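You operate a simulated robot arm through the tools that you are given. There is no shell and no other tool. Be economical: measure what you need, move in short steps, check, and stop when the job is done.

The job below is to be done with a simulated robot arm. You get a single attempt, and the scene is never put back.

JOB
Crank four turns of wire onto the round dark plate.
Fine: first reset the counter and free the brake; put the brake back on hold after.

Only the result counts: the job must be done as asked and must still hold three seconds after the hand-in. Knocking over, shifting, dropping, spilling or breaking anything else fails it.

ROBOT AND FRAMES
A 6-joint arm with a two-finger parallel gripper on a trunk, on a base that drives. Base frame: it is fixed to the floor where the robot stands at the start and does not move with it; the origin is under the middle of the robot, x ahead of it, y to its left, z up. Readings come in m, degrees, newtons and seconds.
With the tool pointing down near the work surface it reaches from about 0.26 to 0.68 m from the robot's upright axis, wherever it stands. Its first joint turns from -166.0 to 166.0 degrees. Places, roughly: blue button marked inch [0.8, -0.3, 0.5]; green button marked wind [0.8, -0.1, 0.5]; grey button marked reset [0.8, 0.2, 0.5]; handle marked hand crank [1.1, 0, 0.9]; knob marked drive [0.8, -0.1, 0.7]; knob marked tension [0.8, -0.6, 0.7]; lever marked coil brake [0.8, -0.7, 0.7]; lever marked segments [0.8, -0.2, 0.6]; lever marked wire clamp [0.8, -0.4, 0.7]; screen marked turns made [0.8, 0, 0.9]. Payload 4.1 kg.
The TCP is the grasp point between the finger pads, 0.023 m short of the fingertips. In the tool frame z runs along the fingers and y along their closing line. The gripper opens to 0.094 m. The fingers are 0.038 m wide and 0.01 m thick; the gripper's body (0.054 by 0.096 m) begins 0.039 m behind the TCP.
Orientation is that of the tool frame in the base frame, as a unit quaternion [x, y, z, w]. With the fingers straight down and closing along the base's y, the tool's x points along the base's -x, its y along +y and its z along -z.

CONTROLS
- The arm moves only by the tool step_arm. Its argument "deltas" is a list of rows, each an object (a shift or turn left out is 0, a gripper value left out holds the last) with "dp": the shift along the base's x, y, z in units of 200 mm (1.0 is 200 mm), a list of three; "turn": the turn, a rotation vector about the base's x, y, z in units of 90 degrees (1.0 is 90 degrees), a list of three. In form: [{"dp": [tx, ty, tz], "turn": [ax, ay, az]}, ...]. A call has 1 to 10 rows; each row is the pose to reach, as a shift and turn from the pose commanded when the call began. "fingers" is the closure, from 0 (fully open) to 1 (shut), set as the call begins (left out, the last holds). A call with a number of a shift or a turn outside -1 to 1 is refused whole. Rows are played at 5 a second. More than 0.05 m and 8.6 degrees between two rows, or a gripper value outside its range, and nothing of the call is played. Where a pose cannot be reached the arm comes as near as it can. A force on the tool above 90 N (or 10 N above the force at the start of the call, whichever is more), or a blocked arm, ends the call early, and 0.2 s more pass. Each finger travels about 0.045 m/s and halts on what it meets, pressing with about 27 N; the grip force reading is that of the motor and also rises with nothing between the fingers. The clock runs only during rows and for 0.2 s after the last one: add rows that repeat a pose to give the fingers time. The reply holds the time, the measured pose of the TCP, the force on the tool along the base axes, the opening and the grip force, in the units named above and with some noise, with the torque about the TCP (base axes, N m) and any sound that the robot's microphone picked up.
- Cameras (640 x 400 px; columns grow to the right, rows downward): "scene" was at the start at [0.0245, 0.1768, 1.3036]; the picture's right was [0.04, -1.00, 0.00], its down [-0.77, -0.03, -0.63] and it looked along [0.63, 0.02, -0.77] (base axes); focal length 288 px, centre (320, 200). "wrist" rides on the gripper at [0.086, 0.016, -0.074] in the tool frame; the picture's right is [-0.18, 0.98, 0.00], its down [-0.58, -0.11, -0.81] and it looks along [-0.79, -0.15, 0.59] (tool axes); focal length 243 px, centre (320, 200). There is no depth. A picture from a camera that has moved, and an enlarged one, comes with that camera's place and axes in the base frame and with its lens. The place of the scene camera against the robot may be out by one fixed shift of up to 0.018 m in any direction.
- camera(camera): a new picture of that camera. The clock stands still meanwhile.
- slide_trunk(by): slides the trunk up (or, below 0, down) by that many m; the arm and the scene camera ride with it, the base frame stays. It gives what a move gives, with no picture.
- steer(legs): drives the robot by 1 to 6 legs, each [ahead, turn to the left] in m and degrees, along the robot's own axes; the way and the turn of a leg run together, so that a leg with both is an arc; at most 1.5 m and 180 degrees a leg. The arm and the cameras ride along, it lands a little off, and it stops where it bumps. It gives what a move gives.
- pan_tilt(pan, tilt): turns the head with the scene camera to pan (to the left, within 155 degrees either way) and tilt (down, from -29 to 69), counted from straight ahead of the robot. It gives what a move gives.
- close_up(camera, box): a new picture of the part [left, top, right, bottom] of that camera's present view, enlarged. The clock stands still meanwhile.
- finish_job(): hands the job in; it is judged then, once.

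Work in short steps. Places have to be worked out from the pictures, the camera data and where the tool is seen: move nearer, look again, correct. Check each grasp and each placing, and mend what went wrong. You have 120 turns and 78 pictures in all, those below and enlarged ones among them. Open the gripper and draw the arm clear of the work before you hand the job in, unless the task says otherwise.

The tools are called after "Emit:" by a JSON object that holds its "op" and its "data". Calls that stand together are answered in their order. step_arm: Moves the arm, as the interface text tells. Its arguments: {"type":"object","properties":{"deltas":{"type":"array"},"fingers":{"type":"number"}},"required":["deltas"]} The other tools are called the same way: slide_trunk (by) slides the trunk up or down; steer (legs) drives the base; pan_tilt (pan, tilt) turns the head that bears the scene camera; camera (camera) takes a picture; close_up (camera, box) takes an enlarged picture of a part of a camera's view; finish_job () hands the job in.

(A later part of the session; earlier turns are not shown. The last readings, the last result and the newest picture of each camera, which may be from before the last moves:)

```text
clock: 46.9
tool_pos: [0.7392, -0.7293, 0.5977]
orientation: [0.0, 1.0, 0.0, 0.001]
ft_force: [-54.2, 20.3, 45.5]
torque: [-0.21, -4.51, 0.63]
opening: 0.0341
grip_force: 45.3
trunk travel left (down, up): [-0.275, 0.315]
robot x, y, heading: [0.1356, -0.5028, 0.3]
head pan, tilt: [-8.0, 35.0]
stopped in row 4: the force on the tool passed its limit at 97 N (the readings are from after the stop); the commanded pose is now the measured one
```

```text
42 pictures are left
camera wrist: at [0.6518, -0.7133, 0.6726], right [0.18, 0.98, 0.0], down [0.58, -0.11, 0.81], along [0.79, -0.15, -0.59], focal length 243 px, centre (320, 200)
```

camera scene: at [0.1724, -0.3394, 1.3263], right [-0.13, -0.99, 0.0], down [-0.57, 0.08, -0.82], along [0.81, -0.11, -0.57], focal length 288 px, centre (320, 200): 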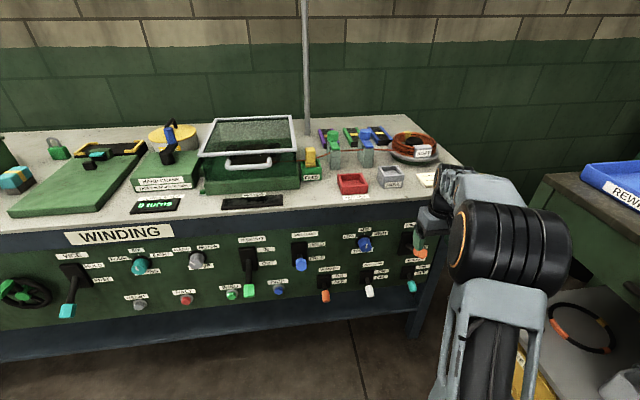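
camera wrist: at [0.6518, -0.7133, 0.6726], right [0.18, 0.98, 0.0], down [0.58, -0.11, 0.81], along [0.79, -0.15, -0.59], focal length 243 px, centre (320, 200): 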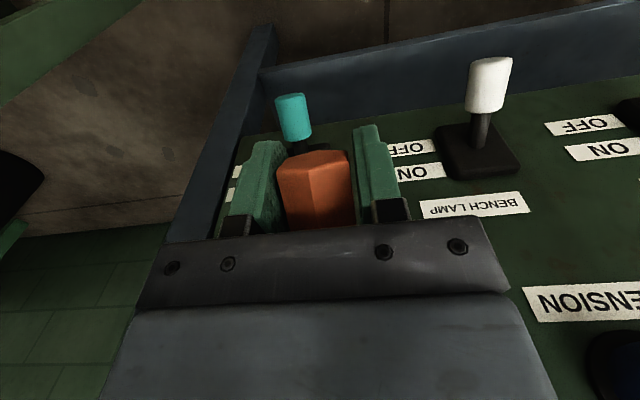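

The lever hit its lower stop. I open, withdraw toward the robot and up, and check the lever.

Emit:
{"op": "step_arm", "data": {"deltas": [{"dp": [0, 0, 0.0]}, {"dp": [0, 0, 0]}, {"dp": [0, 0, 0]}, {"dp": [-0.2, 0, 0.0]}, {"dp": [-0.4, 0, 0.1]}, {"dp": [-0.5, 0, 0.3]}, {"dp": [-0.5, 0, 0.5]}, {"dp": [-0.5, 0, 0.7]}, {"dp": [-0.5, 0, 0.9]}, {"dp": [-0.5, 0, 1.0]}], "fingers": 0.3}}

Emit:
{"op": "camera", "data": {"camera": "wrist"}}

```text
clock: 49.1
tool_pos: [0.6419, -0.7316, 0.7906]
orientation: [0.0, 1.0, 0.0, -0.003]
ft_force: [0.4, -0.5, 0.4]
torque: [0.02, -0.02, 0.01]
opening: 0.0659
grip_force: 0.0
trunk travel left (down, up): [-0.275, 0.315]
robot x, y, heading: [0.1369, -0.4977, 0.1]
head pan, tilt: [-8.0, 35.0]
```

```text
41 pictures are left
camera wrist: at [0.5565, -0.7155, 0.866], right [0.18, 0.98, 0.0], down [0.59, -0.11, 0.8], along [0.79, -0.15, -0.6], focal length 243 px, centre (320, 200)
```

wrist: 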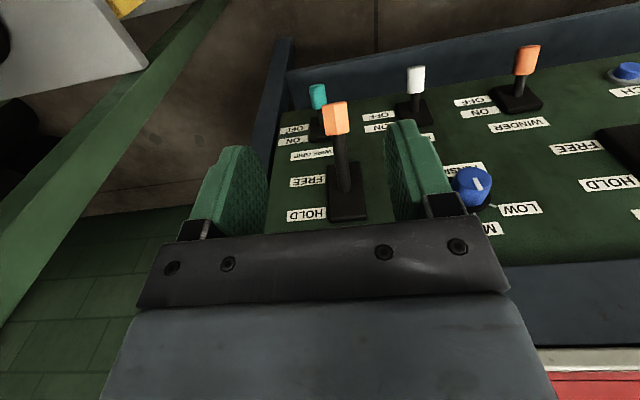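

Brake is on FREE. Now I raise the trunk for the crank and drive around to the front of it with the arm held high.

Emit:
{"op": "slide_trunk", "data": {"by": 0.3}}

Emit:
{"op": "steer", "data": {"legs": [[-0.2, 0], [0, 50], [0.63, 0], [0, -50]]}}

Emit:
{"op": "pan_tilt", "data": {"pan": -15, "tilt": 45}}

Emit:
{"op": "camera", "data": {"camera": "scene"}}

```text
clock: 52.1
tool_pos: [0.6431, -0.7323, 1.0903]
orientation: [0.001, 1.0, 0.0, -0.002]
ft_force: [-0.9, 0.1, 0.5]
torque: [0.0, 0.0, 0.03]
opening: 0.0657
grip_force: 0.0
trunk travel left (down, up): [-0.575, 0.015]
robot x, y, heading: [0.1373, -0.4996, -0.1]
head pan, tilt: [-8.0, 35.0]
```

```text
clock: 61.3
tool_pos: [0.8443, -0.2469, 1.0898]
orientation: [0.001, 1.0, 0.0, -0.002]
ft_force: [0.1, -0.3, -0.3]
torque: [-0.01, 0.0, 0.03]
opening: 0.0659
grip_force: 0.0
trunk travel left (down, up): [-0.575, 0.015]
robot x, y, heading: [0.3373, -0.0157, 0.3]
head pan, tilt: [-8.0, 35.0]
```

```text
clock: 62.0
tool_pos: [0.8459, -0.2474, 1.0906]
orientation: [0.0, 1.0, 0.0, -0.002]
ft_force: [0.9, -0.4, 0.4]
torque: [0.01, 0.0, -0.03]
opening: 0.0656
grip_force: 0.0
trunk travel left (down, up): [-0.575, 0.015]
robot x, y, heading: [0.3409, -0.0151, 0.3]
head pan, tilt: [-15.0, 45.0]
```

```text
40 pictures are left
camera scene: at [0.366, 0.1368, 1.6115], right [-0.26, -0.97, 0.0], down [-0.68, 0.18, -0.71], along [0.68, -0.18, -0.71], focal length 288 px, centre (320, 200)
```

scene: 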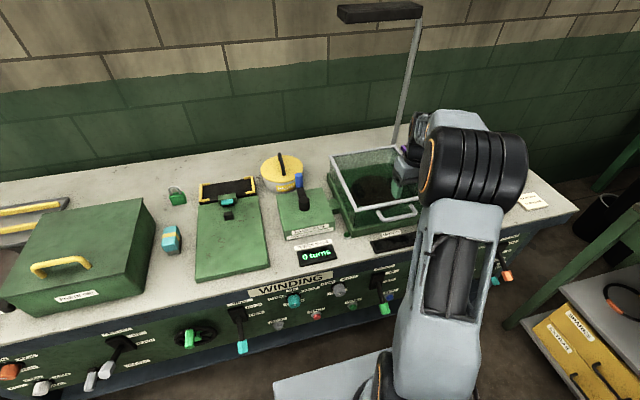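

I swing the tool over toward the crank, staying high, and look with the wrist camera.

Emit:
{"op": "step_arm", "data": {"deltas": [{"dp": [0.0, 0.2, 0]}, {"dp": [0.0, 0.4, 0]}, {"dp": [0.05, 0.6, 0]}, {"dp": [0.1, 0.8, 0]}, {"dp": [0.2, 1.0, 0]}], "fingers": 0.2}}

Emit:
{"op": "step_arm", "data": {"deltas": [{"dp": [0.05, 0.15, 0]}, {"dp": [0.1, 0.32, 0]}, {"dp": [0.1, 0.32, 0]}]}}

Emit:
{"op": "camera", "data": {"camera": "wrist"}}

Emit:
{"op": "close_up", "data": {"camera": "scene", "box": [240, 140, 400, 240]}}

```text
clock: 63.2
tool_pos: [0.8859, -0.047, 1.0905]
orientation: [0.0, 1.0, 0.0, -0.002]
ft_force: [0.0, 0.2, 0.3]
torque: [-0.03, -0.01, 0.01]
opening: 0.0751
grip_force: 0.0
trunk travel left (down, up): [-0.575, 0.015]
robot x, y, heading: [0.3397, -0.0154, 0.3]
head pan, tilt: [-15.0, 45.0]
```

```text
clock: 64.0
tool_pos: [0.9055, 0.0172, 1.0909]
orientation: [0.001, 1.0, 0.001, -0.002]
ft_force: [0.3, -0.2, -0.3]
torque: [-0.02, 0.0, 0.01]
opening: 0.075
grip_force: 0.0
trunk travel left (down, up): [-0.575, 0.015]
robot x, y, heading: [0.3404, -0.0147, 0.0]
head pan, tilt: [-15.0, 45.0]
```

```text
39 pictures are left
camera wrist: at [0.8192, 0.0339, 1.1659], right [0.19, 0.98, 0.0], down [0.58, -0.11, 0.8], along [0.79, -0.15, -0.59], focal length 243 px, centre (320, 200)
```

wrist: 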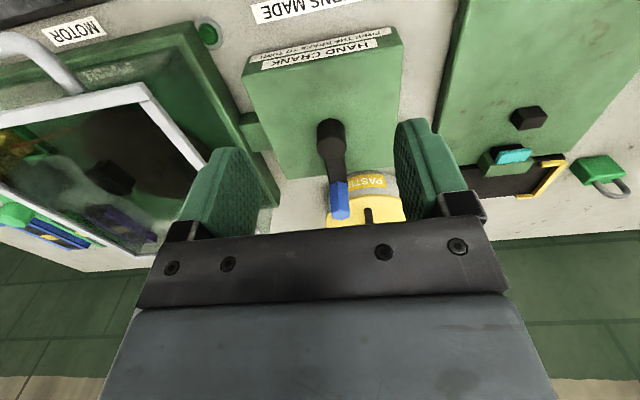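

```text
4.00 times, centred on (320, 190) of scene
camera zoom: at [0.3659, 0.1367, 1.6115], right [-0.26, -0.97, 0.0], down [-0.68, 0.18, -0.71], along [0.68, -0.18, -0.71], focal length 1150 px, centre (320, 240)
```

zoom: 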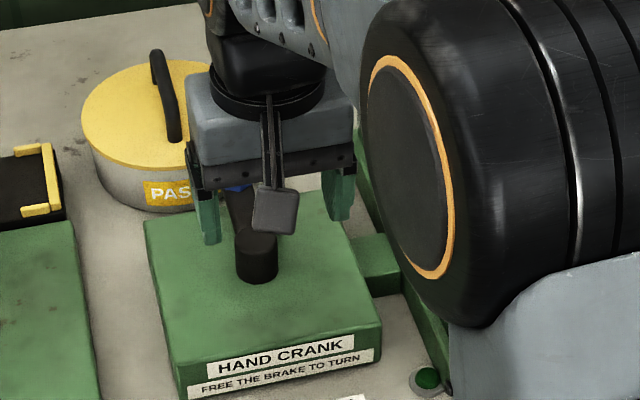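

I need a better baseline for the crank geometry, so I take another wrist picture from 0.12 m further back.

Emit:
{"op": "step_arm", "data": {"deltas": [{"dp": [-0.2, 0, 0]}, {"dp": [-0.4, 0, 0]}, {"dp": [-0.6, 0, 0]}, {"dp": [-0.6, 0, 0]}]}}

Emit:
{"op": "close_up", "data": {"camera": "wrist", "box": [240, 60, 440, 185]}}

Emit:
{"op": "close_up", "data": {"camera": "scene", "box": [240, 140, 400, 240]}}

```text
clock: 65.0
tool_pos: [0.7851, 0.0176, 1.0909]
orientation: [0.0, 1.0, 0.0, -0.002]
ft_force: [0.0, 0.5, 0.4]
torque: [-0.01, 0.0, -0.02]
opening: 0.0752
grip_force: 0.1
trunk travel left (down, up): [-0.575, 0.015]
robot x, y, heading: [0.34, -0.0152, 0.3]
head pan, tilt: [-15.0, 45.0]
```

```text
3.20 times, centred on (340, 122) of wrist
camera zoom: at [0.6986, 0.0336, 1.1662], right [0.18, 0.98, 0.0], down [0.58, -0.11, 0.8], along [0.79, -0.15, -0.59], focal length 776 px, centre (256, 448)
```

zoom: 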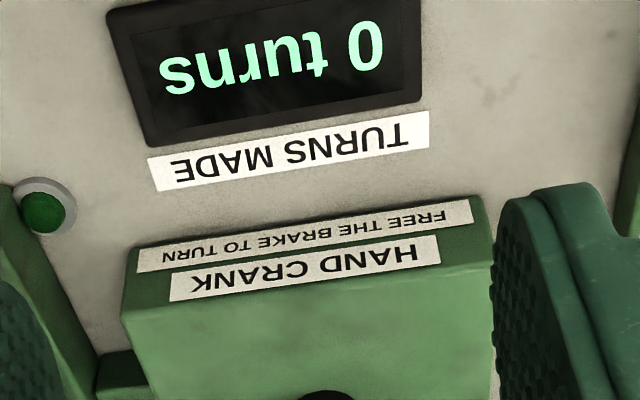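

```text
4.00 times, centred on (320, 190) of scene
camera zoom: at [0.3659, 0.1369, 1.6115], right [-0.26, -0.97, 0.0], down [-0.68, 0.18, -0.71], along [0.68, -0.18, -0.71], focal length 1150 px, centre (320, 240)
```

zoom: 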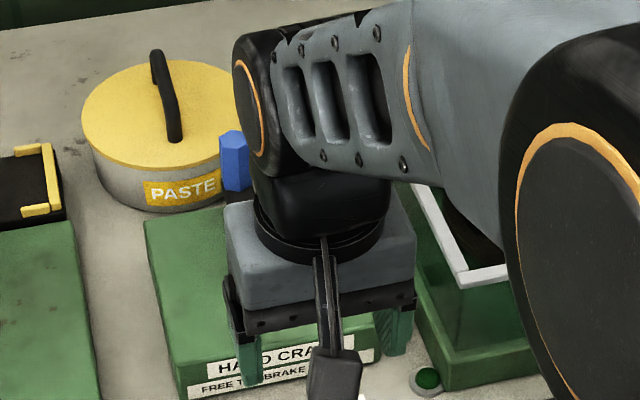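

Emit:
{"op": "camera", "data": {"camera": "wrist"}}

```text
35 pictures are left
camera wrist: at [0.6986, 0.0336, 1.1662], right [0.18, 0.98, 0.0], down [0.58, -0.11, 0.8], along [0.79, -0.15, -0.59], focal length 243 px, centre (320, 200)
```

wrist: 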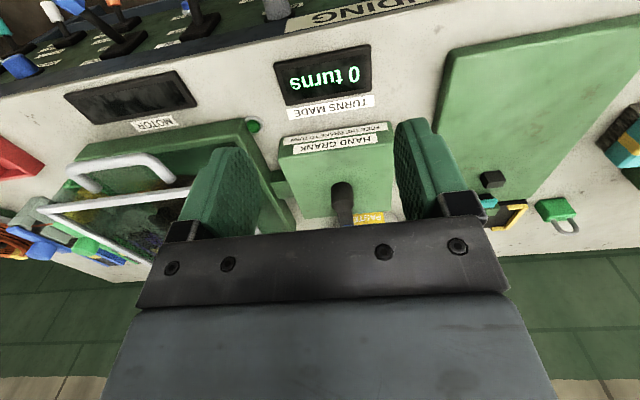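

Refined: crank hub axis ≈(1.018, 0.012), handle ≈(1.067, 0.013), z 0.956–1.01, radius ≈0.05. I drive 0.09 m nearer and look again with the wrist camera.

Emit:
{"op": "steer", "data": {"legs": [[0.09, 0]]}}

Emit:
{"op": "step_arm", "data": {"deltas": [{"dp": [0.2, 0, 0]}, {"dp": [0.4, 0, 0]}, {"dp": [0.5, 0, 0]}, {"dp": [0.5, 0, 0]}]}}

Emit:
{"op": "camera", "data": {"camera": "wrist"}}

```text
clock: 66.1
tool_pos: [0.8767, 0.019, 1.0914]
orientation: [0.0, 1.0, 0.001, -0.003]
ft_force: [0.5, 0.0, 0.3]
torque: [0.02, 0.01, -0.02]
opening: 0.075
grip_force: 0.0
trunk travel left (down, up): [-0.575, 0.015]
robot x, y, heading: [0.4273, -0.0156, 0.1]
head pan, tilt: [-15.0, 45.0]
```

```text
clock: 67.1
tool_pos: [0.9752, 0.0189, 1.0928]
orientation: [-0.001, 1.0, 0.0, -0.001]
ft_force: [0.9, -0.3, 0.5]
torque: [0.01, 0.0, -0.01]
opening: 0.0751
grip_force: 0.1
trunk travel left (down, up): [-0.575, 0.015]
robot x, y, heading: [0.4283, -0.0167, 0.2]
head pan, tilt: [-15.0, 45.0]
```

```text
34 pictures are left
camera wrist: at [0.8882, 0.0346, 1.1663], right [0.18, 0.98, 0.0], down [0.58, -0.11, 0.8], along [0.79, -0.15, -0.59], focal length 243 px, centre (320, 200)
```

wrist: 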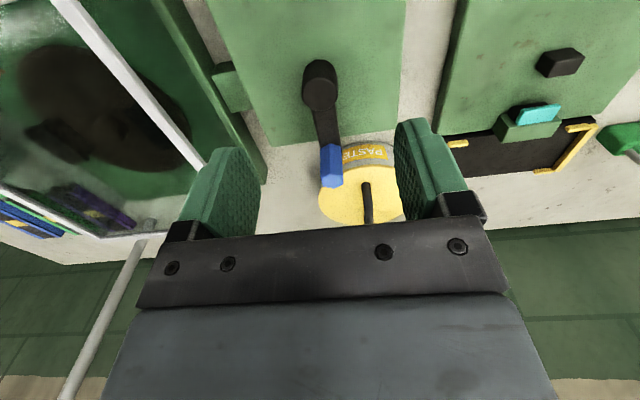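

Handle is at about (1.076, 0.010), hub ≈(1.012, 0.011). I move over the handle and descend with open fingers.

Emit:
{"op": "step_arm", "data": {"deltas": [{"dp": [0.2, -0.04, 0]}, {"dp": [0.4, -0.045, 0]}, {"dp": [0.505, -0.045, 0]}, {"dp": [0.505, -0.045, -0.15]}, {"dp": [0.505, -0.045, -0.3]}, {"dp": [0.505, -0.045, -0.45]}, {"dp": [0.505, -0.045, -0.52]}, {"dp": [0.505, -0.045, -0.52]}]}}

Emit:
{"op": "step_arm", "data": {"deltas": [{}, {}, {}, {}, {}], "fingers": 0.85}}

Emit:
{"op": "camera", "data": {"camera": "wrist"}}

```text
clock: 68.9
tool_pos: [1.0758, 0.0087, 0.9874]
orientation: [0.0, 1.0, -0.001, -0.001]
ft_force: [0.0, -0.6, -0.4]
torque: [-0.01, 0.03, -0.01]
opening: 0.0754
grip_force: 0.0
trunk travel left (down, up): [-0.575, 0.015]
robot x, y, heading: [0.4264, -0.0131, -0.1]
head pan, tilt: [-15.0, 45.0]
```

```text
clock: 70.1
tool_pos: [1.0765, 0.0091, 0.9871]
orientation: [0.001, 1.0, 0.0, -0.001]
ft_force: [0.5, 0.2, -0.2]
torque: [0.04, -0.1, 0.03]
opening: 0.0274
grip_force: 44.8
trunk travel left (down, up): [-0.575, 0.015]
robot x, y, heading: [0.4281, -0.0118, 0.2]
head pan, tilt: [-15.0, 45.0]
```

```text
33 pictures are left
camera wrist: at [0.9898, 0.0257, 1.0623], right [0.18, 0.98, 0.0], down [0.58, -0.11, 0.8], along [0.79, -0.15, -0.59], focal length 243 px, centre (320, 200)
```

wrist: 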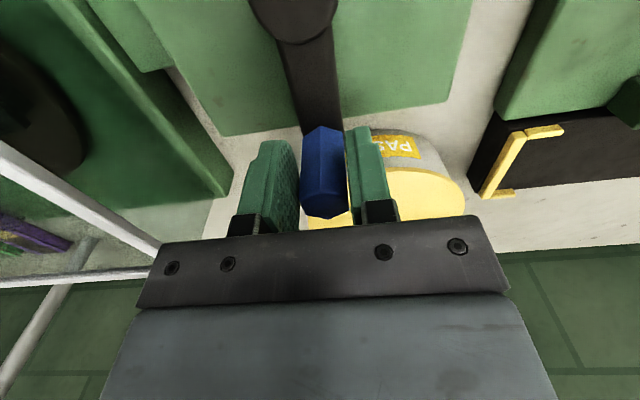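

Handle is gripped (0.027 m). I try the first 36° clockwise on a circle of radius ~0.057 m and watch the forces.

Emit:
{"op": "step_arm", "data": {"deltas": [{"dp": [-0.006, -0.059, 0]}, {"dp": [-0.025, -0.116, 0]}, {"dp": [-0.054, -0.168, 0]}]}}

Emit:
{"op": "camera", "data": {"camera": "wrist"}}

```text
clock: 70.9
tool_pos: [1.0646, -0.0247, 0.9869]
orientation: [0.0, 1.0, 0.0, -0.002]
ft_force: [3.2, 6.4, 1.0]
torque: [0.21, 0.18, -0.42]
opening: 0.0269
grip_force: 45.4
trunk travel left (down, up): [-0.575, 0.015]
robot x, y, heading: [0.4295, -0.0141, 0.2]
head pan, tilt: [-15.0, 45.0]
```

```text
32 pictures are left
camera wrist: at [0.9792, -0.0076, 1.0623], right [0.18, 0.98, 0.0], down [0.58, -0.11, 0.8], along [0.79, -0.15, -0.59], focal length 243 px, centre (320, 200)
```

wrist: 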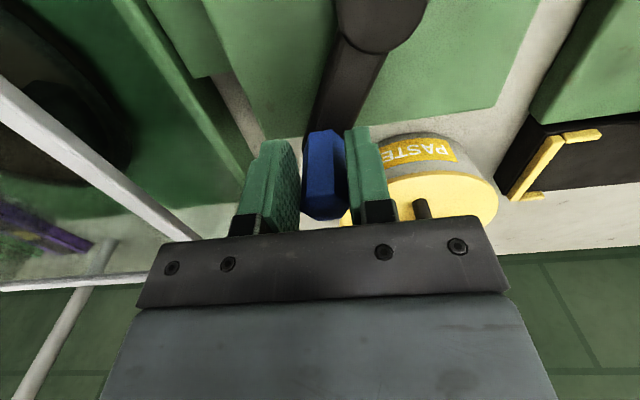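

Turns smoothly with low force; the lid edge (y≈-0.15) is well clear. I continue to 180°.

Emit:
{"op": "step_arm", "data": {"deltas": [{"dp": [-0.049, -0.052, 0]}, {"dp": [-0.109, -0.09, 0]}, {"dp": [-0.177, -0.1125, 0]}, {"dp": [-0.2485, -0.117, 0]}, {"dp": [-0.319, -0.1036, 0]}, {"dp": [-0.383, -0.073, 0]}, {"dp": [-0.438, -0.0276, 0]}, {"dp": [-0.48, 0.03, 0]}, {"dp": [-0.507, 0.0966, 0]}, {"dp": [-0.516, 0.1675, 0]}]}}

Emit:
{"op": "camera", "data": {"camera": "wrist"}}

Emit:
{"op": "camera", "data": {"camera": "scene"}}

```text
clock: 73.1
tool_pos: [0.9622, 0.0092, 0.9874]
orientation: [0.0, 1.0, 0.0, -0.002]
ft_force: [0.9, -0.1, 0.6]
torque: [0.01, -0.01, -0.01]
opening: 0.014
grip_force: 0.1
trunk travel left (down, up): [-0.575, 0.015]
robot x, y, heading: [0.4285, -0.0153, 0.3]
head pan, tilt: [-15.0, 45.0]
```

```text
31 pictures are left
camera wrist: at [0.8757, 0.0256, 1.0621], right [0.18, 0.98, 0.0], down [0.58, -0.11, 0.8], along [0.79, -0.15, -0.59], focal length 243 px, centre (320, 200)
```

wrist: 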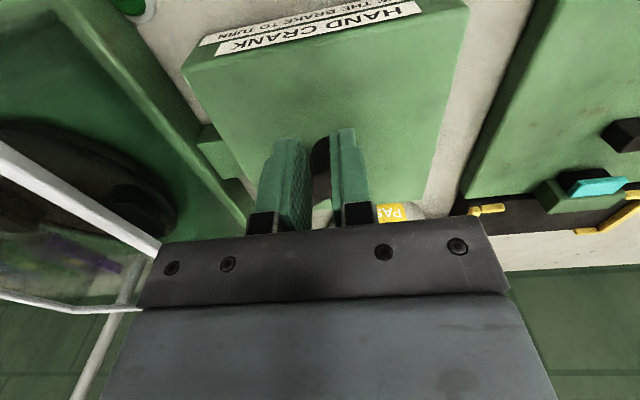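

```text
30 pictures are left
camera scene: at [0.4556, 0.1375, 1.6114], right [-0.25, -0.97, 0.0], down [-0.68, 0.18, -0.71], along [0.68, -0.18, -0.71], focal length 288 px, centre (320, 200)
```

scene: 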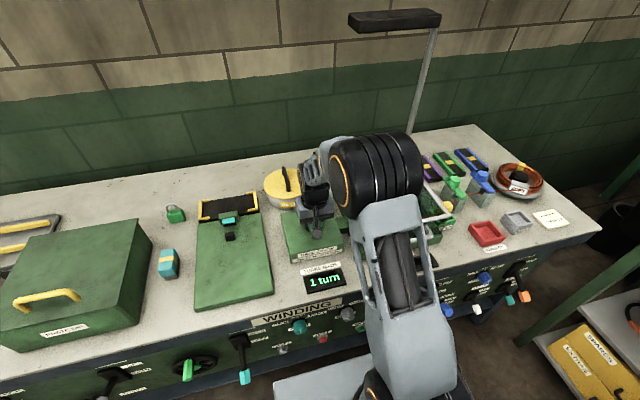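

The counter went up (so clockwise is right), but the handle slipped out. I lift straight up and look.

Emit:
{"op": "step_arm", "data": {"deltas": [{"dp": [0, 0, 0.2]}, {"dp": [0, 0, 0.4]}, {"dp": [-0.2, 0, 0.5]}, {"dp": [-0.2, 0, 0.5]}], "fingers": 0.2}}

Emit:
{"op": "camera", "data": {"camera": "wrist"}}

Emit:
{"op": "close_up", "data": {"camera": "scene", "box": [250, 210, 410, 310]}}

```text
clock: 74.1
tool_pos: [0.9219, 0.0089, 1.087]
orientation: [0.0, 1.0, 0.0, -0.002]
ft_force: [-1.6, 0.0, 0.1]
torque: [0.02, 0.01, -0.02]
opening: 0.0754
grip_force: 0.0
trunk travel left (down, up): [-0.575, 0.015]
robot x, y, heading: [0.4339, -0.0153, 0.4]
head pan, tilt: [-15.0, 45.0]
```

```text
29 pictures are left
camera wrist: at [0.8358, 0.0248, 1.1613], right [0.18, 0.98, 0.0], down [0.58, -0.11, 0.8], along [0.79, -0.15, -0.59], focal length 243 px, centre (320, 200)
```

wrist: 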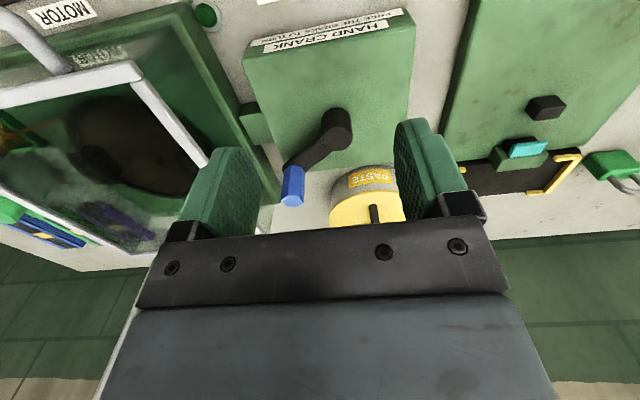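

```text
4.00 times, centred on (330, 260) of scene
camera zoom: at [0.4555, 0.1373, 1.6115], right [-0.25, -0.97, 0.0], down [-0.68, 0.18, -0.71], along [0.68, -0.18, -0.71], focal length 1150 px, centre (280, -40)
```

zoom: 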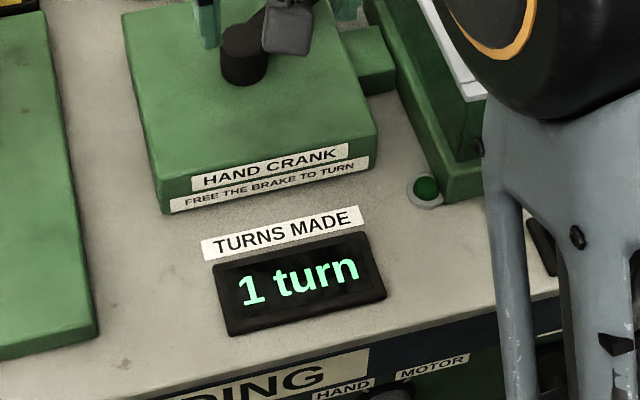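

The handle now sits at ~52° clockwise, at about (1.044, -0.047); fitting both positions gives hub ≈(1.000, 0.0115), radius ≈0.073 — my circle was too small. I regrip with the closing line along the tangent (yaw −52°).

Emit:
{"op": "step_arm", "data": {"deltas": [{"dp": [0.1, -0.05, 0], "turn": [0, 0, -0.09]}, {"dp": [0.25, -0.1, 0], "turn": [0, 0, -0.18]}, {"dp": [0.4, -0.15, 0], "turn": [0, 0, -0.27]}, {"dp": [0.55, -0.22, 0], "turn": [0, 0, -0.36]}, {"dp": [0.61, -0.28, 0], "turn": [0, 0, -0.45]}, {"dp": [0.615, -0.28, 0], "turn": [0, 0, -0.54]}, {"dp": [0.615, -0.28, 0], "turn": [0, 0, -0.578]}, {"dp": [0.615, -0.28, 0], "turn": [0, 0, -0.578]}]}}

Emit:
{"op": "camera", "data": {"camera": "wrist"}}

```text
clock: 75.9
tool_pos: [1.0453, -0.0485, 1.0869]
orientation: [0.439, 0.898, 0.001, -0.001]
ft_force: [-1.3, 0.2, -0.3]
torque: [0.01, 0.0, -0.01]
opening: 0.0752
grip_force: 0.0
trunk travel left (down, up): [-0.575, 0.015]
robot x, y, heading: [0.4294, -0.0115, -0.1]
head pan, tilt: [-15.0, 45.0]
```

```text
27 pictures are left
camera wrist: at [1.0051, 0.0306, 1.1618], right [0.89, 0.46, 0.0], down [0.27, -0.53, 0.8], along [0.37, -0.71, -0.59], focal length 243 px, centre (320, 200)
```

wrist: 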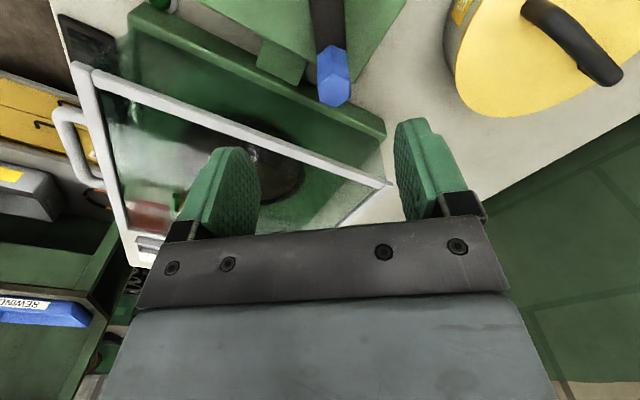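

Handle lies at (1.053, -0.044); small correction, then descend and close.

Emit:
{"op": "step_arm", "data": {"deltas": [{"dp": [0.035, 0.02, 0]}, {"dp": [0.035, 0.02, -0.15]}, {"dp": [0.035, 0.02, -0.3]}, {"dp": [0.035, 0.02, -0.45]}, {"dp": [0.035, 0.02, -0.5]}, {"dp": [0.035, 0.02, -0.5]}]}}

Emit:
{"op": "step_arm", "data": {"deltas": [{}, {}, {}, {}, {}], "fingers": 0.85}}

Emit:
{"op": "camera", "data": {"camera": "wrist"}}

```text
clock: 77.3
tool_pos: [1.0516, -0.0434, 0.9862]
orientation: [0.438, 0.899, 0.001, -0.001]
ft_force: [1.0, 0.5, -0.7]
torque: [0.01, 0.03, -0.02]
opening: 0.0751
grip_force: 0.0
trunk travel left (down, up): [-0.575, 0.015]
robot x, y, heading: [0.4269, -0.0166, 0.3]
head pan, tilt: [-15.0, 45.0]
```

```text
clock: 78.5
tool_pos: [1.0532, -0.0432, 0.9873]
orientation: [0.438, 0.899, 0.0, -0.002]
ft_force: [0.4, -0.4, -1.2]
torque: [-0.04, -0.11, -0.02]
opening: 0.0273
grip_force: 44.8
trunk travel left (down, up): [-0.575, 0.015]
robot x, y, heading: [0.4301, -0.0194, -0.1]
head pan, tilt: [-15.0, 45.0]
```

```text
26 pictures are left
camera wrist: at [1.0115, 0.0346, 1.0623], right [0.89, 0.46, 0.0], down [0.27, -0.53, 0.8], along [0.37, -0.71, -0.59], focal length 243 px, centre (320, 200)
```

wrist: 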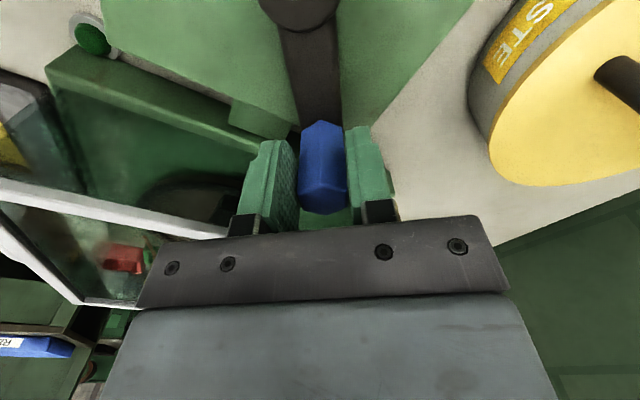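

Firm grip. Fitting both grips: centre ≈(1.006, 0.009), r≈0.070, now at 48°. I crank 80° further with the tool yawing along.

Emit:
{"op": "step_arm", "data": {"deltas": [{"dp": [-0.0386, -0.0302, 0], "turn": [0, 0, -0.0889]}, {"dp": [-0.0811, -0.0547, 0], "turn": [0, 0, -0.1778]}, {"dp": [-0.1266, -0.0731, 0], "turn": [0, 0, -0.2667]}, {"dp": [-0.1742, -0.085, 0], "turn": [0, 0, -0.3556]}, {"dp": [-0.2229, -0.0901, 0], "turn": [0, 0, -0.4444]}, {"dp": [-0.2719, -0.0884, 0], "turn": [0, 0, -0.5333]}, {"dp": [-0.3202, -0.0799, 0], "turn": [0, 0, -0.6222]}, {"dp": [-0.3669, -0.0647, 0], "turn": [0, 0, -0.7111]}, {"dp": [-0.411, -0.0432, 0], "turn": [0, 0, -0.8]}, {"dp": [-0.4516, -0.0158, 0], "turn": [0, 0, -0.8889]}]}}

Emit:
{"op": "camera", "data": {"camera": "scene"}}

```text
clock: 80.7
tool_pos: [0.9605, -0.0454, 0.9861]
orientation: [0.913, 0.407, 0.001, -0.001]
ft_force: [-1.5, -0.5, -2.2]
torque: [-0.96, 0.2, 0.11]
opening: 0.0272
grip_force: 44.8
trunk travel left (down, up): [-0.575, 0.015]
robot x, y, heading: [0.4284, -0.0159, 0.2]
head pan, tilt: [-15.0, 45.0]
```

```text
25 pictures are left
camera scene: at [0.4556, 0.1374, 1.6114], right [-0.26, -0.97, 0.0], down [-0.68, 0.18, -0.71], along [0.68, -0.18, -0.71], focal length 288 px, centre (320, 200)
```

scene: 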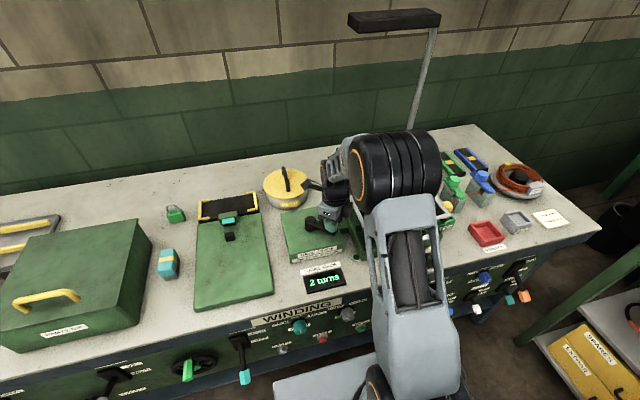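

Counter already shows 2 turns at about 128°, so the crank is geared up; I proceed in small increments, checking the counter.

Emit:
{"op": "step_arm", "data": {"deltas": [{"dp": [-0.0364, 0.0328, 0], "turn": [0, 0, -0.0889]}, {"dp": [-0.068, 0.0704, 0], "turn": [0, 0, -0.1778]}]}}

Emit:
{"op": "close_up", "data": {"camera": "scene", "box": [270, 190, 370, 300]}}

```text
clock: 81.3
tool_pos: [0.9483, -0.0315, 0.9859]
orientation: [0.961, 0.276, 0.001, 0.0]
ft_force: [-1.2, 6.4, -8.3]
torque: [-0.23, 0.23, 0.5]
opening: 0.0277
grip_force: 45.1
trunk travel left (down, up): [-0.575, 0.015]
robot x, y, heading: [0.4282, -0.0136, 0.4]
head pan, tilt: [-15.0, 45.0]
```

```text
3.64 times, centred on (320, 245) of scene
camera zoom: at [0.456, 0.1384, 1.6113], right [-0.25, -0.97, 0.0], down [-0.68, 0.18, -0.71], along [0.68, -0.18, -0.71], focal length 1045 px, centre (320, 36)
```

zoom: 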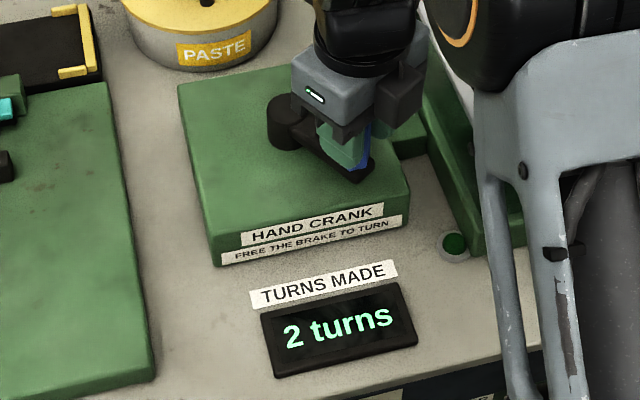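

Still 2 at ~144°. Another 16°.

Emit:
{"op": "step_arm", "data": {"deltas": [{"dp": [-0.026, 0.0416, 0], "turn": [0, 0, -0.0889]}, {"dp": [-0.0459, 0.0864, 0], "turn": [0, 0, -0.1778]}]}}

Emit:
{"op": "close_up", "data": {"camera": "scene", "box": [270, 190, 370, 300]}}

```text
clock: 81.9
tool_pos: [0.94, -0.0139, 0.9862]
orientation: [0.99, 0.138, 0.001, 0.0]
ft_force: [0.5, 4.8, -8.7]
torque: [-0.05, 0.04, 0.41]
opening: 0.0276
grip_force: 45.1
trunk travel left (down, up): [-0.575, 0.015]
robot x, y, heading: [0.429, -0.0151, 0.0]
head pan, tilt: [-15.0, 45.0]
```

```text
3.64 times, centred on (320, 245) of scene
camera zoom: at [0.4565, 0.1382, 1.6113], right [-0.25, -0.97, 0.0], down [-0.68, 0.18, -0.71], along [0.68, -0.18, -0.71], focal length 1045 px, centre (320, 36)
```

zoom: 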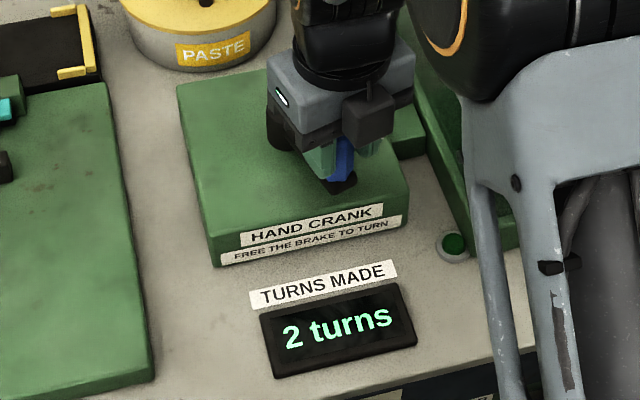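

Emit:
{"op": "step_arm", "data": {"deltas": [{"dp": [-0.0135, 0.0471, 0], "turn": [0, 0, -0.0889]}, {"dp": [-0.0203, 0.0957, 0], "turn": [0, 0, -0.1778]}]}}

Emit:
{"op": "close_up", "data": {"camera": "scene", "box": [270, 190, 370, 300]}}

```text
clock: 82.5
tool_pos: [0.9389, -0.0281, 0.9853]
orientation: [1.0, 0.012, 0.014, -0.019]
ft_force: [35.2, 20.2, 13.5]
torque: [-1.01, -0.48, 0.26]
opening: 0.0274
grip_force: 44.9
out of reach, approached as far as the arm can: row 2
trunk travel left (down, up): [-0.575, 0.015]
robot x, y, heading: [0.4277, -0.0148, 0.3]
head pan, tilt: [-15.0, 45.0]
```

```text
3.64 times, centred on (320, 245) of scene
camera zoom: at [0.4599, 0.1411, 1.6116], right [-0.25, -0.97, 0.0], down [-0.69, 0.18, -0.71], along [0.68, -0.18, -0.71], focal length 1045 px, centre (320, 36)
```

zoom: 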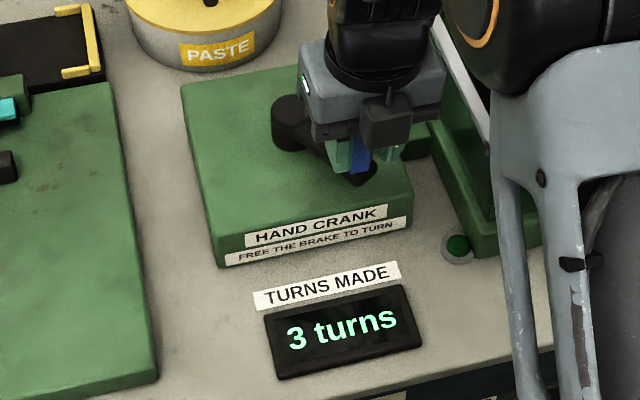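

The counter hit 3, but the wrist reached its yaw limit and sprang back a bit. I release, lift and unwind the wrist to the mirrored orientation.

Emit:
{"op": "step_arm", "data": {"deltas": [{}, {}, {}, {"dp": [0, 0, 0.2]}, {"dp": [0, 0, 0.4]}, {"dp": [0, 0, 0.5]}], "fingers": 0.2}}

Emit:
{"op": "step_arm", "data": {"deltas": [{"turn": [0, 0, 0.09]}, {"turn": [0, 0, 0.18]}, {"turn": [0, 0, 0.27]}, {"turn": [0, 0, 0.36]}, {"turn": [0, 0, 0.45]}, {"turn": [0, 0, 0.54]}, {"turn": [0, 0, 0.63]}, {"turn": [0, 0, 0.72]}, {"turn": [0, 0, 0.81]}, {"turn": [0, 0, 0.9]}]}}

Emit:
{"op": "step_arm", "data": {"deltas": [{"turn": [0, 0, 0.09]}, {"turn": [0, 0, 0.18]}, {"turn": [0, 0, 0.27]}, {"turn": [0, 0, 0.36]}, {"turn": [0, 0, 0.45]}, {"turn": [0, 0, 0.54]}, {"turn": [0, 0, 0.63]}, {"turn": [0, 0, 0.72]}, {"turn": [0, 0, 0.81]}, {"turn": [0, 0, 0.9]}]}}

Emit:
{"op": "camera", "data": {"camera": "scene"}}

```text
clock: 83.9
tool_pos: [0.9298, -0.0337, 1.0813]
orientation: [1.0, 0.017, 0.005, -0.025]
ft_force: [-0.4, -0.3, 0.0]
torque: [-0.02, -0.01, -0.02]
opening: 0.0751
grip_force: 0.0
trunk travel left (down, up): [-0.575, 0.015]
robot x, y, heading: [0.4266, -0.0191, -0.0]
head pan, tilt: [-15.0, 45.0]
```

```text
clock: 86.1
tool_pos: [0.9301, -0.0313, 1.0814]
orientation: [0.751, 0.66, -0.01, -0.018]
ft_force: [0.9, 0.3, 0.3]
torque: [0.0, 0.0, -0.02]
opening: 0.0754
grip_force: 0.0
trunk travel left (down, up): [-0.575, 0.015]
robot x, y, heading: [0.4283, -0.0157, 0.1]
head pan, tilt: [-15.0, 45.0]
```

```text
clock: 88.3
tool_pos: [0.9293, -0.0313, 1.0815]
orientation: [0.142, 0.99, -0.021, -0.008]
ft_force: [0.2, 0.4, 1.1]
torque: [0.0, 0.0, -0.02]
opening: 0.0751
grip_force: 0.0
trunk travel left (down, up): [-0.575, 0.015]
robot x, y, heading: [0.4305, -0.0141, 0.2]
head pan, tilt: [-15.0, 45.0]
```

```text
21 pictures are left
camera scene: at [0.4555, 0.1375, 1.6115], right [-0.25, -0.97, 0.0], down [-0.68, 0.18, -0.71], along [0.68, -0.18, -0.71], focal length 288 px, centre (320, 200)
```

scene: 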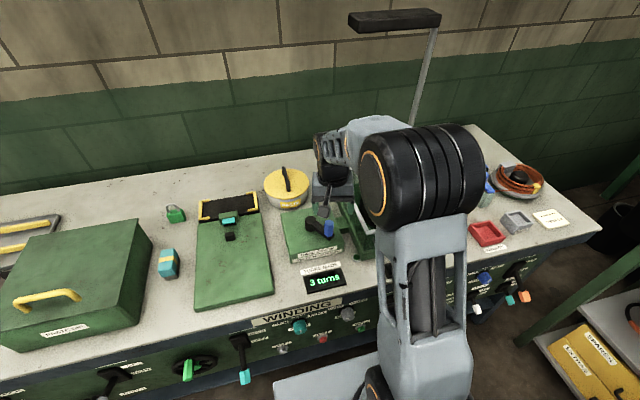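

Handle ≈(0.941, -0.022), crank ≈151°. I level the tool, yaw to +29° (closing along the tangent) and look from above.

Emit:
{"op": "step_arm", "data": {"deltas": [{"dp": [0.01, 0.01, 0], "turn": [0.005, 0, 0.084]}, {"dp": [0.02, 0.02, 0], "turn": [0.01, -0.001, 0.168]}, {"dp": [0.03, 0.03, 0], "turn": [0.015, -0.001, 0.252]}, {"dp": [0.04, 0.04, 0], "turn": [0.02, -0.002, 0.336]}, {"dp": [0.05, 0.045, 0], "turn": [0.025, -0.003, 0.42]}, {"dp": [0.055, 0.045, 0], "turn": [0.029, -0.003, 0.502]}, {"dp": [0.055, 0.045, 0], "turn": [0.029, -0.003, 0.502]}]}}

Emit:
{"op": "camera", "data": {"camera": "wrist"}}

```text
clock: 89.9
tool_pos: [0.9416, -0.0214, 1.0813]
orientation: [-0.248, 0.969, 0.002, -0.001]
ft_force: [0.1, 0.3, -0.4]
torque: [-0.03, 0.02, -0.04]
opening: 0.0754
grip_force: 0.1
trunk travel left (down, up): [-0.575, 0.015]
robot x, y, heading: [0.4289, -0.0168, 0.3]
head pan, tilt: [-15.0, 45.0]
```

```text
20 pictures are left
camera wrist: at [0.8574, -0.0497, 1.157], right [-0.31, 0.95, 0.0], down [0.56, 0.18, 0.81], along [0.76, 0.25, -0.59], focal length 243 px, centre (320, 200)
```

wrist: 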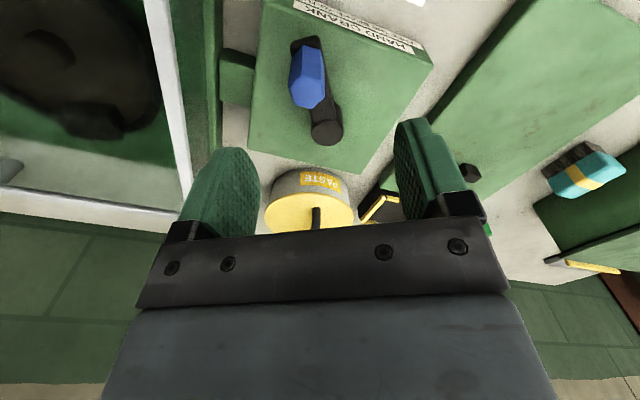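

Handle at (0.943, -0.029). Descend and close.

Emit:
{"op": "step_arm", "data": {"deltas": [{"dp": [0.005, -0.035, 0]}, {"dp": [0.005, -0.035, -0.15]}, {"dp": [0.005, -0.035, -0.3]}, {"dp": [0.005, -0.035, -0.45]}, {"dp": [0.005, -0.035, -0.475]}, {"dp": [0.005, -0.035, -0.475]}]}}

Emit:
{"op": "step_arm", "data": {"deltas": [{}, {}, {}, {}, {}], "fingers": 0.85}}

Emit:
{"op": "close_up", "data": {"camera": "scene", "box": [270, 190, 370, 300]}}

```text
clock: 91.3
tool_pos: [0.9424, -0.0287, 0.9868]
orientation: [-0.248, 0.969, 0.001, -0.001]
ft_force: [-0.3, -0.2, -0.8]
torque: [0.01, -0.02, -0.03]
opening: 0.0752
grip_force: 0.0
trunk travel left (down, up): [-0.575, 0.015]
robot x, y, heading: [0.4284, -0.0158, 0.2]
head pan, tilt: [-15.0, 45.0]
```

```text
clock: 92.5
tool_pos: [0.9419, -0.0301, 0.9867]
orientation: [-0.247, 0.969, 0.001, -0.001]
ft_force: [-1.2, -2.4, -0.2]
torque: [-0.17, -0.02, -0.1]
opening: 0.0273
grip_force: 44.9
trunk travel left (down, up): [-0.575, 0.015]
robot x, y, heading: [0.4344, -0.0175, 0.4]
head pan, tilt: [-15.0, 45.0]
```

```text
3.64 times, centred on (320, 245) of scene
camera zoom: at [0.4555, 0.1372, 1.6115], right [-0.26, -0.97, 0.0], down [-0.68, 0.18, -0.71], along [0.68, -0.18, -0.71], focal length 1045 px, centre (320, 36)
```

zoom: 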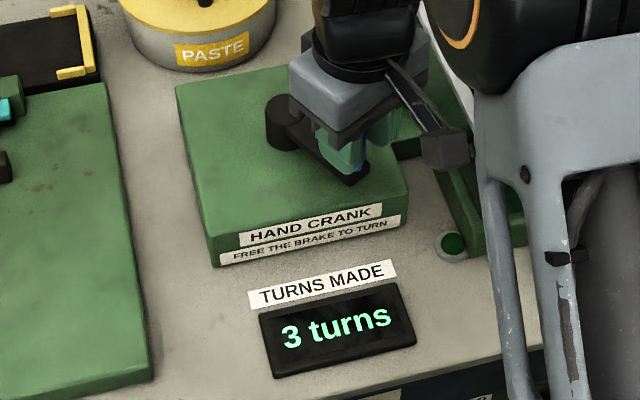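

Gripped; counter 3. I advance 32° (to ~181°).

Emit:
{"op": "step_arm", "data": {"deltas": [{"dp": [-0.023, 0.0451, 0], "turn": [0, 0, -0.0889]}, {"dp": [-0.0394, 0.0929, 0], "turn": [0, 0, -0.1778]}, {"dp": [-0.0491, 0.1425, 0], "turn": [0, 0, -0.2667]}, {"dp": [-0.0517, 0.193, 0], "turn": [0, 0, -0.3556]}]}}

Emit:
{"op": "close_up", "data": {"camera": "scene", "box": [270, 190, 370, 300]}}

```text
clock: 93.5
tool_pos: [0.9307, 0.0093, 0.9858]
orientation: [0.028, 1.0, 0.001, -0.001]
ft_force: [-1.9, 7.0, -3.6]
torque: [-0.09, -0.29, 0.44]
opening: 0.0274
grip_force: 45.6
trunk travel left (down, up): [-0.575, 0.015]
robot x, y, heading: [0.4302, -0.0148, 0.3]
head pan, tilt: [-15.0, 45.0]
```

```text
3.64 times, centred on (320, 245) of scene
camera zoom: at [0.4553, 0.1384, 1.6113], right [-0.25, -0.97, 0.0], down [-0.68, 0.18, -0.71], along [0.68, -0.18, -0.71], focal length 1045 px, centre (320, 36)
```

zoom: 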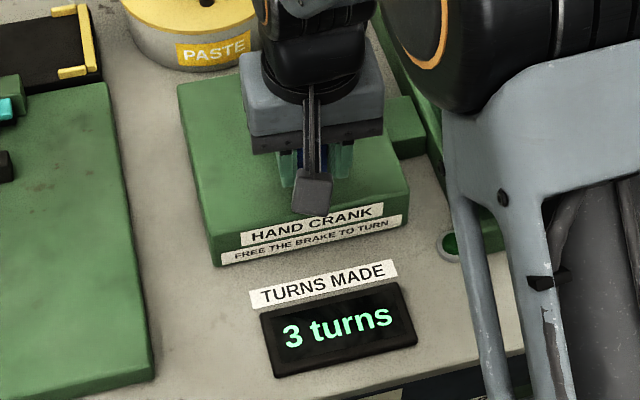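

Emit:
{"op": "step_arm", "data": {"deltas": [{"dp": [0.0044, 0.0504, 0], "turn": [0, 0, -0.0889]}, {"dp": [0.0157, 0.0997, 0], "turn": [0, 0, -0.1778]}]}}

Emit:
{"op": "close_up", "data": {"camera": "scene", "box": [270, 190, 370, 300]}}

```text
clock: 94.1
tool_pos: [0.9332, 0.0292, 0.9875]
orientation: [0.169, 0.986, 0.0, -0.001]
ft_force: [-6.1, 2.5, -6.4]
torque: [-0.27, -0.36, 0.14]
opening: 0.0275
grip_force: 45.6
trunk travel left (down, up): [-0.575, 0.015]
robot x, y, heading: [0.4283, -0.0167, 0.4]
head pan, tilt: [-15.0, 45.0]
```

```text
3.64 times, centred on (320, 245) of scene
camera zoom: at [0.4552, 0.1379, 1.6114], right [-0.26, -0.97, 0.0], down [-0.68, 0.18, -0.71], along [0.68, -0.18, -0.71], focal length 1045 px, centre (320, 36)
```

zoom: 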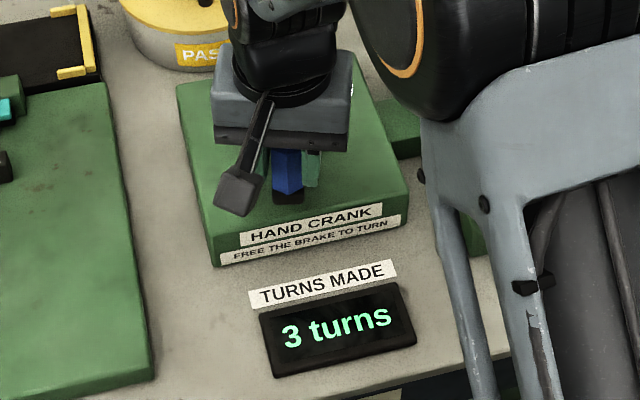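

Still 3 at ~197°. Another 16°.

Emit:
{"op": "step_arm", "data": {"deltas": [{"dp": [0.0182, 0.0472, 0], "turn": [0, 0, -0.0889]}, {"dp": [0.0427, 0.0914, 0], "turn": [0, 0, -0.1778]}]}}

Emit:
{"op": "close_up", "data": {"camera": "scene", "box": [270, 190, 370, 300]}}

```text
clock: 94.7
tool_pos: [0.9424, 0.0488, 0.9858]
orientation: [0.304, 0.953, 0.001, -0.001]
ft_force: [-11.2, 5.0, -8.3]
torque: [0.33, 0.4, 0.1]
opening: 0.0273
grip_force: 45.0
trunk travel left (down, up): [-0.575, 0.015]
robot x, y, heading: [0.4302, -0.0171, 0.2]
head pan, tilt: [-15.0, 45.0]
```

```text
3.64 times, centred on (320, 245) of scene
camera zoom: at [0.4545, 0.1384, 1.6114], right [-0.25, -0.97, 0.0], down [-0.68, 0.18, -0.71], along [0.68, -0.18, -0.71], focal length 1045 px, centre (320, 36)
```

zoom: 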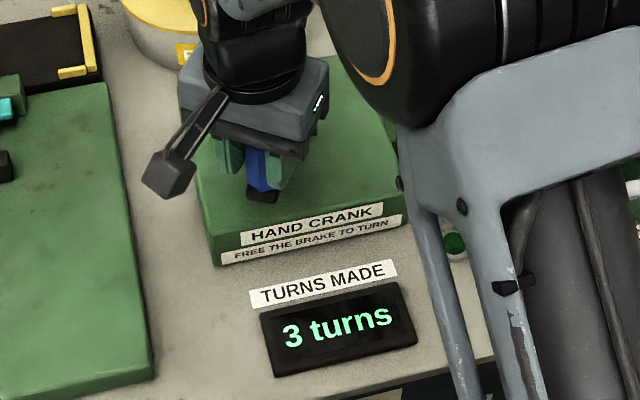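

Emit:
{"op": "step_arm", "data": {"deltas": [{"dp": [0.0304, 0.0404, 0], "turn": [0, 0, -0.0889]}, {"dp": [0.0662, 0.0762, 0], "turn": [0, 0, -0.1778]}]}}

Emit:
{"op": "close_up", "data": {"camera": "scene", "box": [270, 190, 370, 300]}}

```text
clock: 95.3
tool_pos: [0.9541, 0.065, 0.987]
orientation: [0.433, 0.902, 0.001, -0.001]
ft_force: [-19.3, 21.6, -14.4]
torque: [1.11, 0.36, 0.2]
opening: 0.0274
grip_force: 45.0
trunk travel left (down, up): [-0.575, 0.015]
robot x, y, heading: [0.4294, -0.016, 0.5]
head pan, tilt: [-15.0, 45.0]
```

```text
3.64 times, centred on (320, 245) of scene
camera zoom: at [0.4535, 0.1409, 1.6111], right [-0.25, -0.97, 0.0], down [-0.68, 0.18, -0.71], along [0.69, -0.18, -0.71], focal length 1045 px, centre (320, 36)
```

zoom: 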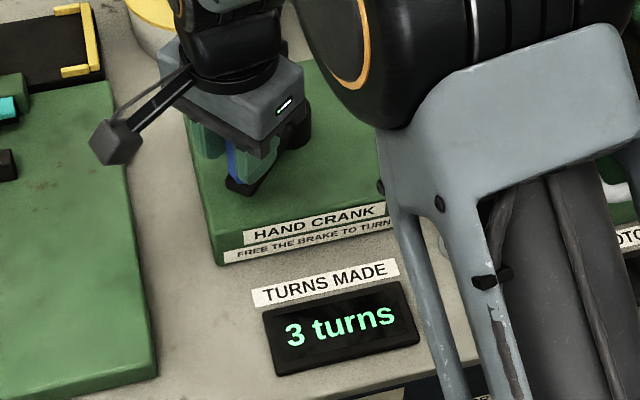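

Radial force is building outward, so I widen the path by a few mm and go on 16°.

Emit:
{"op": "step_arm", "data": {"deltas": [{"dp": [0.029, 0.047, 0], "turn": [0, 0, -0.0889]}, {"dp": [0.076, 0.075, 0], "turn": [0, 0, -0.1778]}]}}

Emit:
{"op": "close_up", "data": {"camera": "scene", "box": [270, 190, 370, 300]}}

```text
clock: 95.9
tool_pos: [0.9712, 0.0795, 0.9859]
orientation: [0.555, 0.832, -0.001, 0.0]
ft_force: [-12.7, 17.8, -17.7]
torque: [0.39, 0.36, 0.02]
opening: 0.0274
grip_force: 44.8
trunk travel left (down, up): [-0.575, 0.015]
robot x, y, heading: [0.4335, -0.0141, 0.4]
head pan, tilt: [-15.0, 45.0]
```

```text
3.64 times, centred on (320, 245) of scene
camera zoom: at [0.4555, 0.1404, 1.6111], right [-0.25, -0.97, 0.0], down [-0.68, 0.18, -0.71], along [0.68, -0.18, -0.71], focal length 1045 px, centre (320, 36)
```

zoom: 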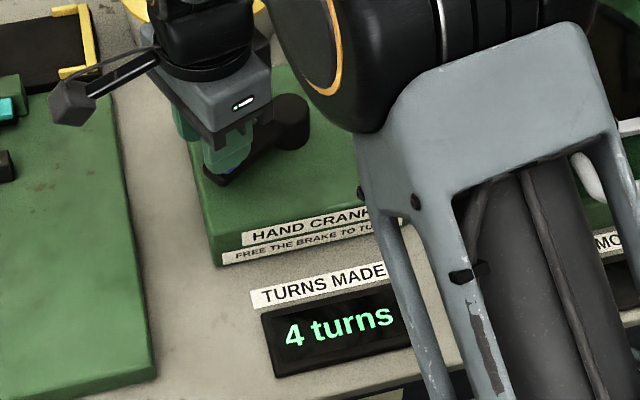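

Counter now shows 4. The thresholds seen (≤48°, ≤128°, ~165°, ~237°) fit a rounded display with ~67° per turn, so the true four turns lie slightly further (~265°). I advance 16° more to sit in the middle of "4".

Emit:
{"op": "step_arm", "data": {"deltas": [{"dp": [0.047, 0.02, 0], "turn": [0, 0, -0.0889]}, {"dp": [0.0965, 0.034, 0], "turn": [0, 0, -0.1778]}]}}

Emit:
{"op": "close_up", "data": {"camera": "scene", "box": [270, 190, 370, 300]}}

```text
clock: 96.5
tool_pos: [0.9918, 0.0895, 0.9868]
orientation: [0.665, 0.747, 0.001, 0.001]
ft_force: [-5.5, 27.9, -16.9]
torque: [0.6, 0.25, 0.25]
opening: 0.0274
grip_force: 44.7
trunk travel left (down, up): [-0.575, 0.015]
robot x, y, heading: [0.4317, -0.0171, 0.5]
head pan, tilt: [-15.0, 45.0]
```

```text
3.64 times, centred on (320, 245) of scene
camera zoom: at [0.4562, 0.1424, 1.611], right [-0.25, -0.97, 0.0], down [-0.68, 0.18, -0.71], along [0.68, -0.18, -0.71], focal length 1045 px, centre (320, 36)
```

zoom: 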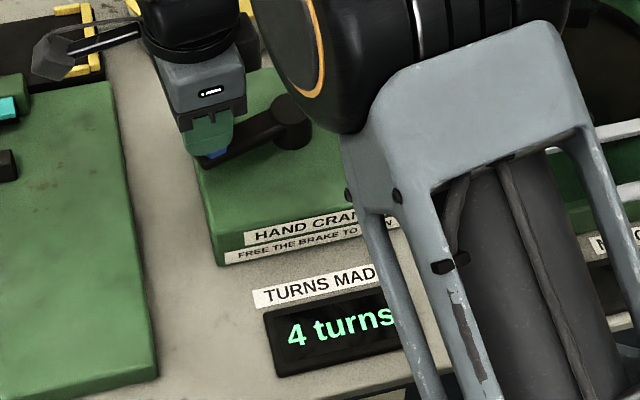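

Counter holds at 4. I open, lift straight up, yaw the wrist back and retreat.

Emit:
{"op": "step_arm", "data": {"deltas": [{}, {}, {}, {"dp": [0, 0, 0.15]}, {"dp": [0, 0, 0.35]}, {"dp": [0, 0, 0.5]}], "fingers": 0.2}}

Emit:
{"op": "step_arm", "data": {"deltas": [{"dp": [-0.1, -0.03, 0], "turn": [0, 0, 0.0925]}, {"dp": [-0.2, -0.06, 0], "turn": [0, 0, 0.185]}, {"dp": [-0.3, -0.09, 0], "turn": [0, 0, 0.2775]}, {"dp": [-0.4, -0.12, 0], "turn": [0, 0, 0.37]}, {"dp": [-0.5, -0.15, 0], "turn": [0, 0, 0.4625]}, {"dp": [-0.6, -0.18, 0], "turn": [0, 0, 0.555]}, {"dp": [-0.7, -0.21, 0], "turn": [0, 0, 0.6475]}, {"dp": [-0.75, -0.24, 0], "turn": [0, 0, 0.74]}, {"dp": [-0.75, -0.27, 0], "turn": [0, 0, 0.8325]}, {"dp": [-0.75, -0.3, 0], "turn": [0, 0, 0.926]}]}}

Emit:
{"op": "camera", "data": {"camera": "scene"}}

```text
clock: 97.9
tool_pos: [0.9916, 0.0825, 1.0884]
orientation: [0.665, 0.747, 0.001, 0.0]
ft_force: [0.3, -0.4, -0.3]
torque: [0.0, -0.01, -0.06]
opening: 0.0754
grip_force: 0.0
trunk travel left (down, up): [-0.575, 0.015]
robot x, y, heading: [0.4308, -0.015, 0.2]
head pan, tilt: [-15.0, 45.0]
```

```text
clock: 100.1
tool_pos: [0.8419, 0.025, 1.087]
orientation: [-0.001, 1.0, 0.001, 0.0]
ft_force: [-0.1, 0.4, -0.7]
torque: [-0.01, -0.01, -0.02]
opening: 0.0752
grip_force: 0.0
trunk travel left (down, up): [-0.575, 0.015]
robot x, y, heading: [0.431, -0.0158, 0.0]
head pan, tilt: [-15.0, 45.0]
```

```text
12 pictures are left
camera scene: at [0.4555, 0.1377, 1.6115], right [-0.25, -0.97, 0.0], down [-0.68, 0.18, -0.71], along [0.68, -0.18, -0.71], focal length 288 px, centre (320, 200)
```

scene: 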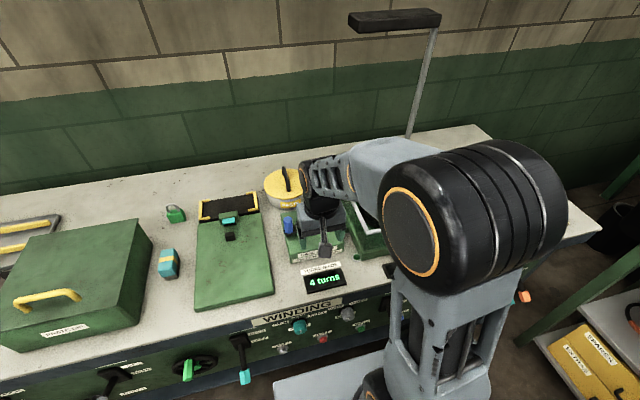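

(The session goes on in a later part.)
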